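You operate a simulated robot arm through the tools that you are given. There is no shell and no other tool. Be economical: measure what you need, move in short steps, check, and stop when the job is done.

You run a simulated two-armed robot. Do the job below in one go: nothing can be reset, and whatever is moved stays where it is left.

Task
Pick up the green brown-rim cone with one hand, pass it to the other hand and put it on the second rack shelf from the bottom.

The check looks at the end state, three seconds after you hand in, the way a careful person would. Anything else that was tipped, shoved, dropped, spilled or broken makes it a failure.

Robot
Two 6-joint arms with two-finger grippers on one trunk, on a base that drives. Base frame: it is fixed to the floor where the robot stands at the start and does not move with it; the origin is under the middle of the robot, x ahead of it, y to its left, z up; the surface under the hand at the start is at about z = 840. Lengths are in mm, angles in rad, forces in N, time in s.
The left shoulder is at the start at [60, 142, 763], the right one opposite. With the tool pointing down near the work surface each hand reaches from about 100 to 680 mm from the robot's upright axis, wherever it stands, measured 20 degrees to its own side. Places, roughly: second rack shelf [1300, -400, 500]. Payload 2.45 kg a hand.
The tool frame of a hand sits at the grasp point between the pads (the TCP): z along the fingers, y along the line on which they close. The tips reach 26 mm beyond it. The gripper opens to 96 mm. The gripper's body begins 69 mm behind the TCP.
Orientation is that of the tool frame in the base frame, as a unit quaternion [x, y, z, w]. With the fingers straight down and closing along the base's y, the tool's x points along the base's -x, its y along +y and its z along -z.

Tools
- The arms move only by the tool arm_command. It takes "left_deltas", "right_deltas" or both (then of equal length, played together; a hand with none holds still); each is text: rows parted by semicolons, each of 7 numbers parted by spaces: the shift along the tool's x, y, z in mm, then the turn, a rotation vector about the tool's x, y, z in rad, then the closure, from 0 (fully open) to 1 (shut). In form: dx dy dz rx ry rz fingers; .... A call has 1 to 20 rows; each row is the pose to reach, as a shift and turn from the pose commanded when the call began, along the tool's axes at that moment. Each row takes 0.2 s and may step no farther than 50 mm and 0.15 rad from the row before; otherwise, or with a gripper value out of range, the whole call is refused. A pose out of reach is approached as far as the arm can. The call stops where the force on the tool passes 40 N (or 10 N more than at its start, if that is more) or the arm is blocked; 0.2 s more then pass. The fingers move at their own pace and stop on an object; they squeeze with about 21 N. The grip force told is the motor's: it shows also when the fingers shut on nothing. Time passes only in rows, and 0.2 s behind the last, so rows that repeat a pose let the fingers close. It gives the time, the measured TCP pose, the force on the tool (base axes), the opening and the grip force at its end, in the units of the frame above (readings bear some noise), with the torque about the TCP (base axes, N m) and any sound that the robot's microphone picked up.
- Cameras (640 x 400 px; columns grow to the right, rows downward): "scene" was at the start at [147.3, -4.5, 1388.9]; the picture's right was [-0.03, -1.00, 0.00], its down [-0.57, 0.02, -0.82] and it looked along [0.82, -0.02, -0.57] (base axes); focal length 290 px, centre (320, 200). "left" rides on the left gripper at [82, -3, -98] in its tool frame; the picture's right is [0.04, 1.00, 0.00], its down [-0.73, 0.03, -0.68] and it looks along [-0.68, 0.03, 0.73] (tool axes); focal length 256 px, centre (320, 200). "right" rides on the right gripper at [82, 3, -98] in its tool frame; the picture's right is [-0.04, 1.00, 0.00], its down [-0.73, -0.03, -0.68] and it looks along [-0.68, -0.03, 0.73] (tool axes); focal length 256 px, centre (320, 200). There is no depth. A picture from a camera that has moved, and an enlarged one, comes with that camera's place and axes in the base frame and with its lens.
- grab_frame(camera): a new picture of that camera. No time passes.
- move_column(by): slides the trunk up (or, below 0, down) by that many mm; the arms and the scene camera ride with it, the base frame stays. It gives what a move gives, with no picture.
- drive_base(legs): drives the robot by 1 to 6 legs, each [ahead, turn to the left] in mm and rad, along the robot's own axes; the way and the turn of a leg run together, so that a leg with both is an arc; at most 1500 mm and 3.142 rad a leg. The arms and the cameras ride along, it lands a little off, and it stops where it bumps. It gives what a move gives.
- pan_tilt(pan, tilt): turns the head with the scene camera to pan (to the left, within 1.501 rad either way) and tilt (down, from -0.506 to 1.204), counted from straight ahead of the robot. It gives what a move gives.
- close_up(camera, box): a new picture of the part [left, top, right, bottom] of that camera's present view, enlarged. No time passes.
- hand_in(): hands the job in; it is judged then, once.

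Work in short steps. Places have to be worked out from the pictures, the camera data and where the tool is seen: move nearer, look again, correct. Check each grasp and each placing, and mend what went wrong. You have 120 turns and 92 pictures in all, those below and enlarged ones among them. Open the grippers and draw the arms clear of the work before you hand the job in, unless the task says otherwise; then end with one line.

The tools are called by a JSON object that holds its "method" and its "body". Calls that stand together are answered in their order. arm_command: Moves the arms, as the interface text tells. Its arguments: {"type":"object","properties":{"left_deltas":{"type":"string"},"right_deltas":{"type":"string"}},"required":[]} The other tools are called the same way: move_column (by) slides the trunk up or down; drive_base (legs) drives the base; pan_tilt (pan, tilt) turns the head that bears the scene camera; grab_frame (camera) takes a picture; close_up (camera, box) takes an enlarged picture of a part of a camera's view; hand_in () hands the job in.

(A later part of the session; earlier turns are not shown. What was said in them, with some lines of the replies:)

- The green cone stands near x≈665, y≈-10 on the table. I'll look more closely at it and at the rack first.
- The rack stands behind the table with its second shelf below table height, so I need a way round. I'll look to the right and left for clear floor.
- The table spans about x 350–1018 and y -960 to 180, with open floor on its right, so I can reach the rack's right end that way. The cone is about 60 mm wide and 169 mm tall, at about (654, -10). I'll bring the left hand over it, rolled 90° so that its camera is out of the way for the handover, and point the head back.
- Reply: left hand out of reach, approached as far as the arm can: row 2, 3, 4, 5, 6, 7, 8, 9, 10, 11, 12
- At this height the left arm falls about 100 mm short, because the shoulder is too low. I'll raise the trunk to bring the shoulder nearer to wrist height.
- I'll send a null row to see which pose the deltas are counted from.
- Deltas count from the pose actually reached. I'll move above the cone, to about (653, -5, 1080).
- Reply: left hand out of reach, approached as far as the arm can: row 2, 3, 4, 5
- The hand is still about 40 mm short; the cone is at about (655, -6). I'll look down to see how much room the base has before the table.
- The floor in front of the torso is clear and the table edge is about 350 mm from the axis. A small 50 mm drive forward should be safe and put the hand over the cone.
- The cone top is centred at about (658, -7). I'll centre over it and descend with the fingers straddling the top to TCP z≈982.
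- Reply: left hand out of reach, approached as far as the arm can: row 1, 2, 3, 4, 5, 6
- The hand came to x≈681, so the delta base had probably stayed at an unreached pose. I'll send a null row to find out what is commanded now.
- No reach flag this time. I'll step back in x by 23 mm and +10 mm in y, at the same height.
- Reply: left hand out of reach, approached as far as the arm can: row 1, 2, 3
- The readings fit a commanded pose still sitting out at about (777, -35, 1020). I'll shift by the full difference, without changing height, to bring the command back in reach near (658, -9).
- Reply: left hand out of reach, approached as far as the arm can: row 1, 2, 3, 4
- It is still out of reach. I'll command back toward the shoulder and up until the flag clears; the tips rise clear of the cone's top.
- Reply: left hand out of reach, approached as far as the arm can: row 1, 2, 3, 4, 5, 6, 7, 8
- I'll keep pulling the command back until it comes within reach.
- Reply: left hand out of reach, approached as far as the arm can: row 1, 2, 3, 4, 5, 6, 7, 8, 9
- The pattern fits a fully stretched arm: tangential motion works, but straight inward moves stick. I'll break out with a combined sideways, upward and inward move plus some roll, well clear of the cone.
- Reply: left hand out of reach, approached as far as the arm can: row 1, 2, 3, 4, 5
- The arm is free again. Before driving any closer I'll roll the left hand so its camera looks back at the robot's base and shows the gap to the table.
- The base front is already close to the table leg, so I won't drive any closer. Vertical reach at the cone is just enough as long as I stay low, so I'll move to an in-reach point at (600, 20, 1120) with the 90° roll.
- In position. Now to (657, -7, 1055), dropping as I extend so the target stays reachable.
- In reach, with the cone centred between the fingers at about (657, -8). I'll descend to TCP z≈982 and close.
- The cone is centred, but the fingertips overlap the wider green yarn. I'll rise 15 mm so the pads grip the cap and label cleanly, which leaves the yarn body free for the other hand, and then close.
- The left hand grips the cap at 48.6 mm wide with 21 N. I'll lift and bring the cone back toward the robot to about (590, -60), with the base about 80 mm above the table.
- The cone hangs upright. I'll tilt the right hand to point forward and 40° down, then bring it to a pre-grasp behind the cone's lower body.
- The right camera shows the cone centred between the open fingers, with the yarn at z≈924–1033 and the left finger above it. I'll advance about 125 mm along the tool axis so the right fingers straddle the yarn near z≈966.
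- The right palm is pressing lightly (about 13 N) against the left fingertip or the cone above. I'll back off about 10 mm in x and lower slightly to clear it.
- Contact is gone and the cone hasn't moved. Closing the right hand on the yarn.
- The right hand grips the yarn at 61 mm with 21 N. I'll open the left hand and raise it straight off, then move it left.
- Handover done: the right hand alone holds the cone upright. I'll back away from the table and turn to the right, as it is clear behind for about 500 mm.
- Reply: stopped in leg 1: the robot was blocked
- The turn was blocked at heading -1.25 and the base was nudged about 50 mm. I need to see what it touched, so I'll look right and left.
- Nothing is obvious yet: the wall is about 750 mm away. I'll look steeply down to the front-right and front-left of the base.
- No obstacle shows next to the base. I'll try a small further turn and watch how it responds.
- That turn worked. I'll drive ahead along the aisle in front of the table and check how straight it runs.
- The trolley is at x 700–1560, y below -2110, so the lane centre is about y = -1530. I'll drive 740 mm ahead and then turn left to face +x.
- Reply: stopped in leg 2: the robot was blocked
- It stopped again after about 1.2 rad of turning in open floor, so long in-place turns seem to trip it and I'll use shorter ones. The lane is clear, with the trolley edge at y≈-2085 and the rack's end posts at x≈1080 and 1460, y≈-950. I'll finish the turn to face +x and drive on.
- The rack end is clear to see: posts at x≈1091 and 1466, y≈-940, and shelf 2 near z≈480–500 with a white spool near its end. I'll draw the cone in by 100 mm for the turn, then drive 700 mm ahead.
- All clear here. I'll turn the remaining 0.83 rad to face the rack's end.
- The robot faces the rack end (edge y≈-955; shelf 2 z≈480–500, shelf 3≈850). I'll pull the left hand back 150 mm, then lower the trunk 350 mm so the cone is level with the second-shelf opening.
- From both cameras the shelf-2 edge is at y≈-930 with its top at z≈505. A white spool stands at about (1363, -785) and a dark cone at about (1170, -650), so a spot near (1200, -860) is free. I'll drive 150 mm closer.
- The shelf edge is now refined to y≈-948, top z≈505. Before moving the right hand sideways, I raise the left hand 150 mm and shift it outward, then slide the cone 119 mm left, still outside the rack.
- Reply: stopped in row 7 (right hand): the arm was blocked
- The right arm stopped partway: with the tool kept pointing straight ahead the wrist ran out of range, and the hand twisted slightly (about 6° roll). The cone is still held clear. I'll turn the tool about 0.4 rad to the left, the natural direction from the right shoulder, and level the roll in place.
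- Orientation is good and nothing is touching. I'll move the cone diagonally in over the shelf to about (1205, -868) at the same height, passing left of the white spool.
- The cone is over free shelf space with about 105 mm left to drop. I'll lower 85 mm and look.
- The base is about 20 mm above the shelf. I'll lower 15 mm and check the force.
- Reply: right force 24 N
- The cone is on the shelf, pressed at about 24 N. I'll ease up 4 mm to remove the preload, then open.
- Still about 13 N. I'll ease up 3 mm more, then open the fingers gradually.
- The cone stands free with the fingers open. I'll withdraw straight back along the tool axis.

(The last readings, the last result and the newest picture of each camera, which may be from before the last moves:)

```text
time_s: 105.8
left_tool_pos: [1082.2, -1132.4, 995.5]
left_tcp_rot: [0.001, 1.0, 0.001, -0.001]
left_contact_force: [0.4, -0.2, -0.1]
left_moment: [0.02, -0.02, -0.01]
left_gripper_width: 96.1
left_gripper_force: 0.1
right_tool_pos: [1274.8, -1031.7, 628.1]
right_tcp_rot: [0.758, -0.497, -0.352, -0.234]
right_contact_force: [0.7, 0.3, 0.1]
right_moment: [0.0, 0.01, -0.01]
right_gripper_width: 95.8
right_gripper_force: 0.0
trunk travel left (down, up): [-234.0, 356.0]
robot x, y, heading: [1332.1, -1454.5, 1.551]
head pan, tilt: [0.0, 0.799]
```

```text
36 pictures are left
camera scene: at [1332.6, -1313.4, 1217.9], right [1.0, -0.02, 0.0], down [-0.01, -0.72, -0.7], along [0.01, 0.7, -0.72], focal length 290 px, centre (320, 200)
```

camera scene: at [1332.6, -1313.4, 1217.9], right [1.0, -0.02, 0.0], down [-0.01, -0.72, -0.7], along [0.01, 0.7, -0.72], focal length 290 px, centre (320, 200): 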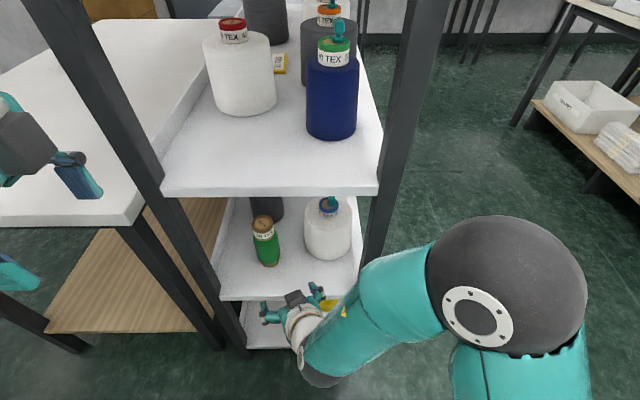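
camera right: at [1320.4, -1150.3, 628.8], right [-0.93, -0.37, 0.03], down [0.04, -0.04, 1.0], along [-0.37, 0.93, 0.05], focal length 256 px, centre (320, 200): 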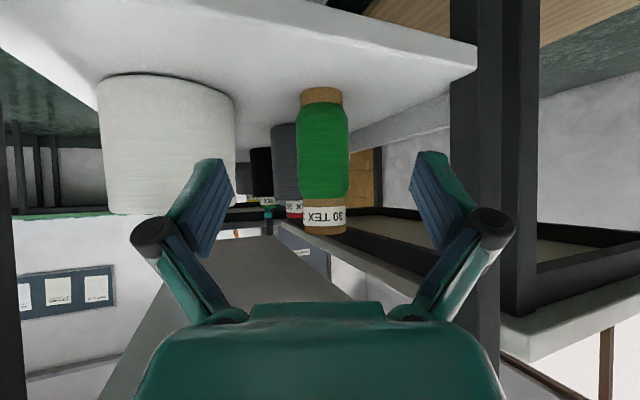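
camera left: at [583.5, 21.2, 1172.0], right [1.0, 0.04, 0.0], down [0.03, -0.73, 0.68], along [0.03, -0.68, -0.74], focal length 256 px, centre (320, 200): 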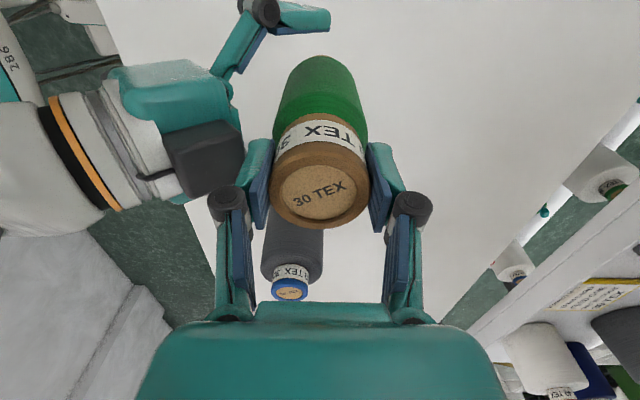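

The cone stands upright on the second shelf and its neighbours are undisturbed. I'll back the robot 150 mm so the arms are well clear, and take a last look.

{"method": "drive_base", "body": {"legs": [[-150, 0]]}}

{"method": "close_up", "body": {"camera": "scene", "box": [180, 80, 420, 260]}}

```text
time_s: 107.2
left_tool_pos: [1080.2, -1281.6, 996.1]
left_tcp_rot: [0.001, 1.0, 0.001, 0.0]
left_contact_force: [0.9, -0.7, 0.7]
left_moment: [-0.01, -0.02, 0.05]
left_gripper_width: 96.0
left_gripper_force: 0.1
right_tool_pos: [1270.8, -1179.9, 628.1]
right_tcp_rot: [0.757, -0.498, -0.353, -0.235]
right_contact_force: [0.5, -0.5, 0.1]
right_moment: [-0.02, -0.01, -0.02]
right_gripper_width: 96.0
right_gripper_force: 0.0
trunk travel left (down, up): [-234.0, 356.0]
robot x, y, heading: [1330.0, -1602.7, 1.552]
head pan, tilt: [0.0, 0.799]
```

```text
2.22 times, centred on (300, 170) of scene
camera zoom: at [1330.1, -1463.1, 1218.0], right [1.0, -0.02, 0.0], down [-0.01, -0.72, -0.7], along [0.01, 0.7, -0.72], focal length 644 px, centre (364, 267)
```

zoom: 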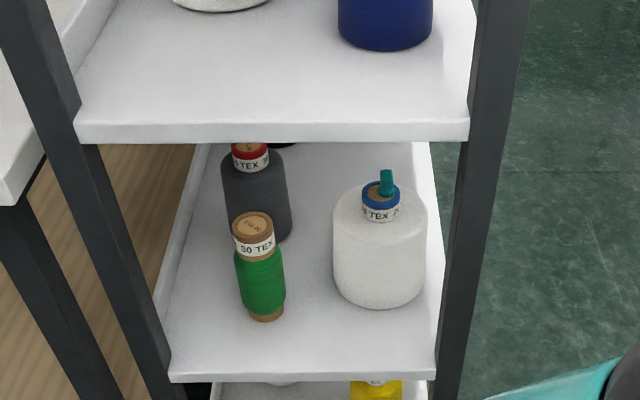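

The cone stands upright on the second shelf, both grippers are open and the arms are clear, so I'm handing in.

{"method": "hand_in", "body": {}}

```text
The job is handed in.
```

The green brown-rim cone was picked up with the left hand, passed to the right, and now stands upright on the second rack shelf from the bottom; I saw nothing else moved. The base stopped as blocked during two long turns, with no obstacle visible either time.
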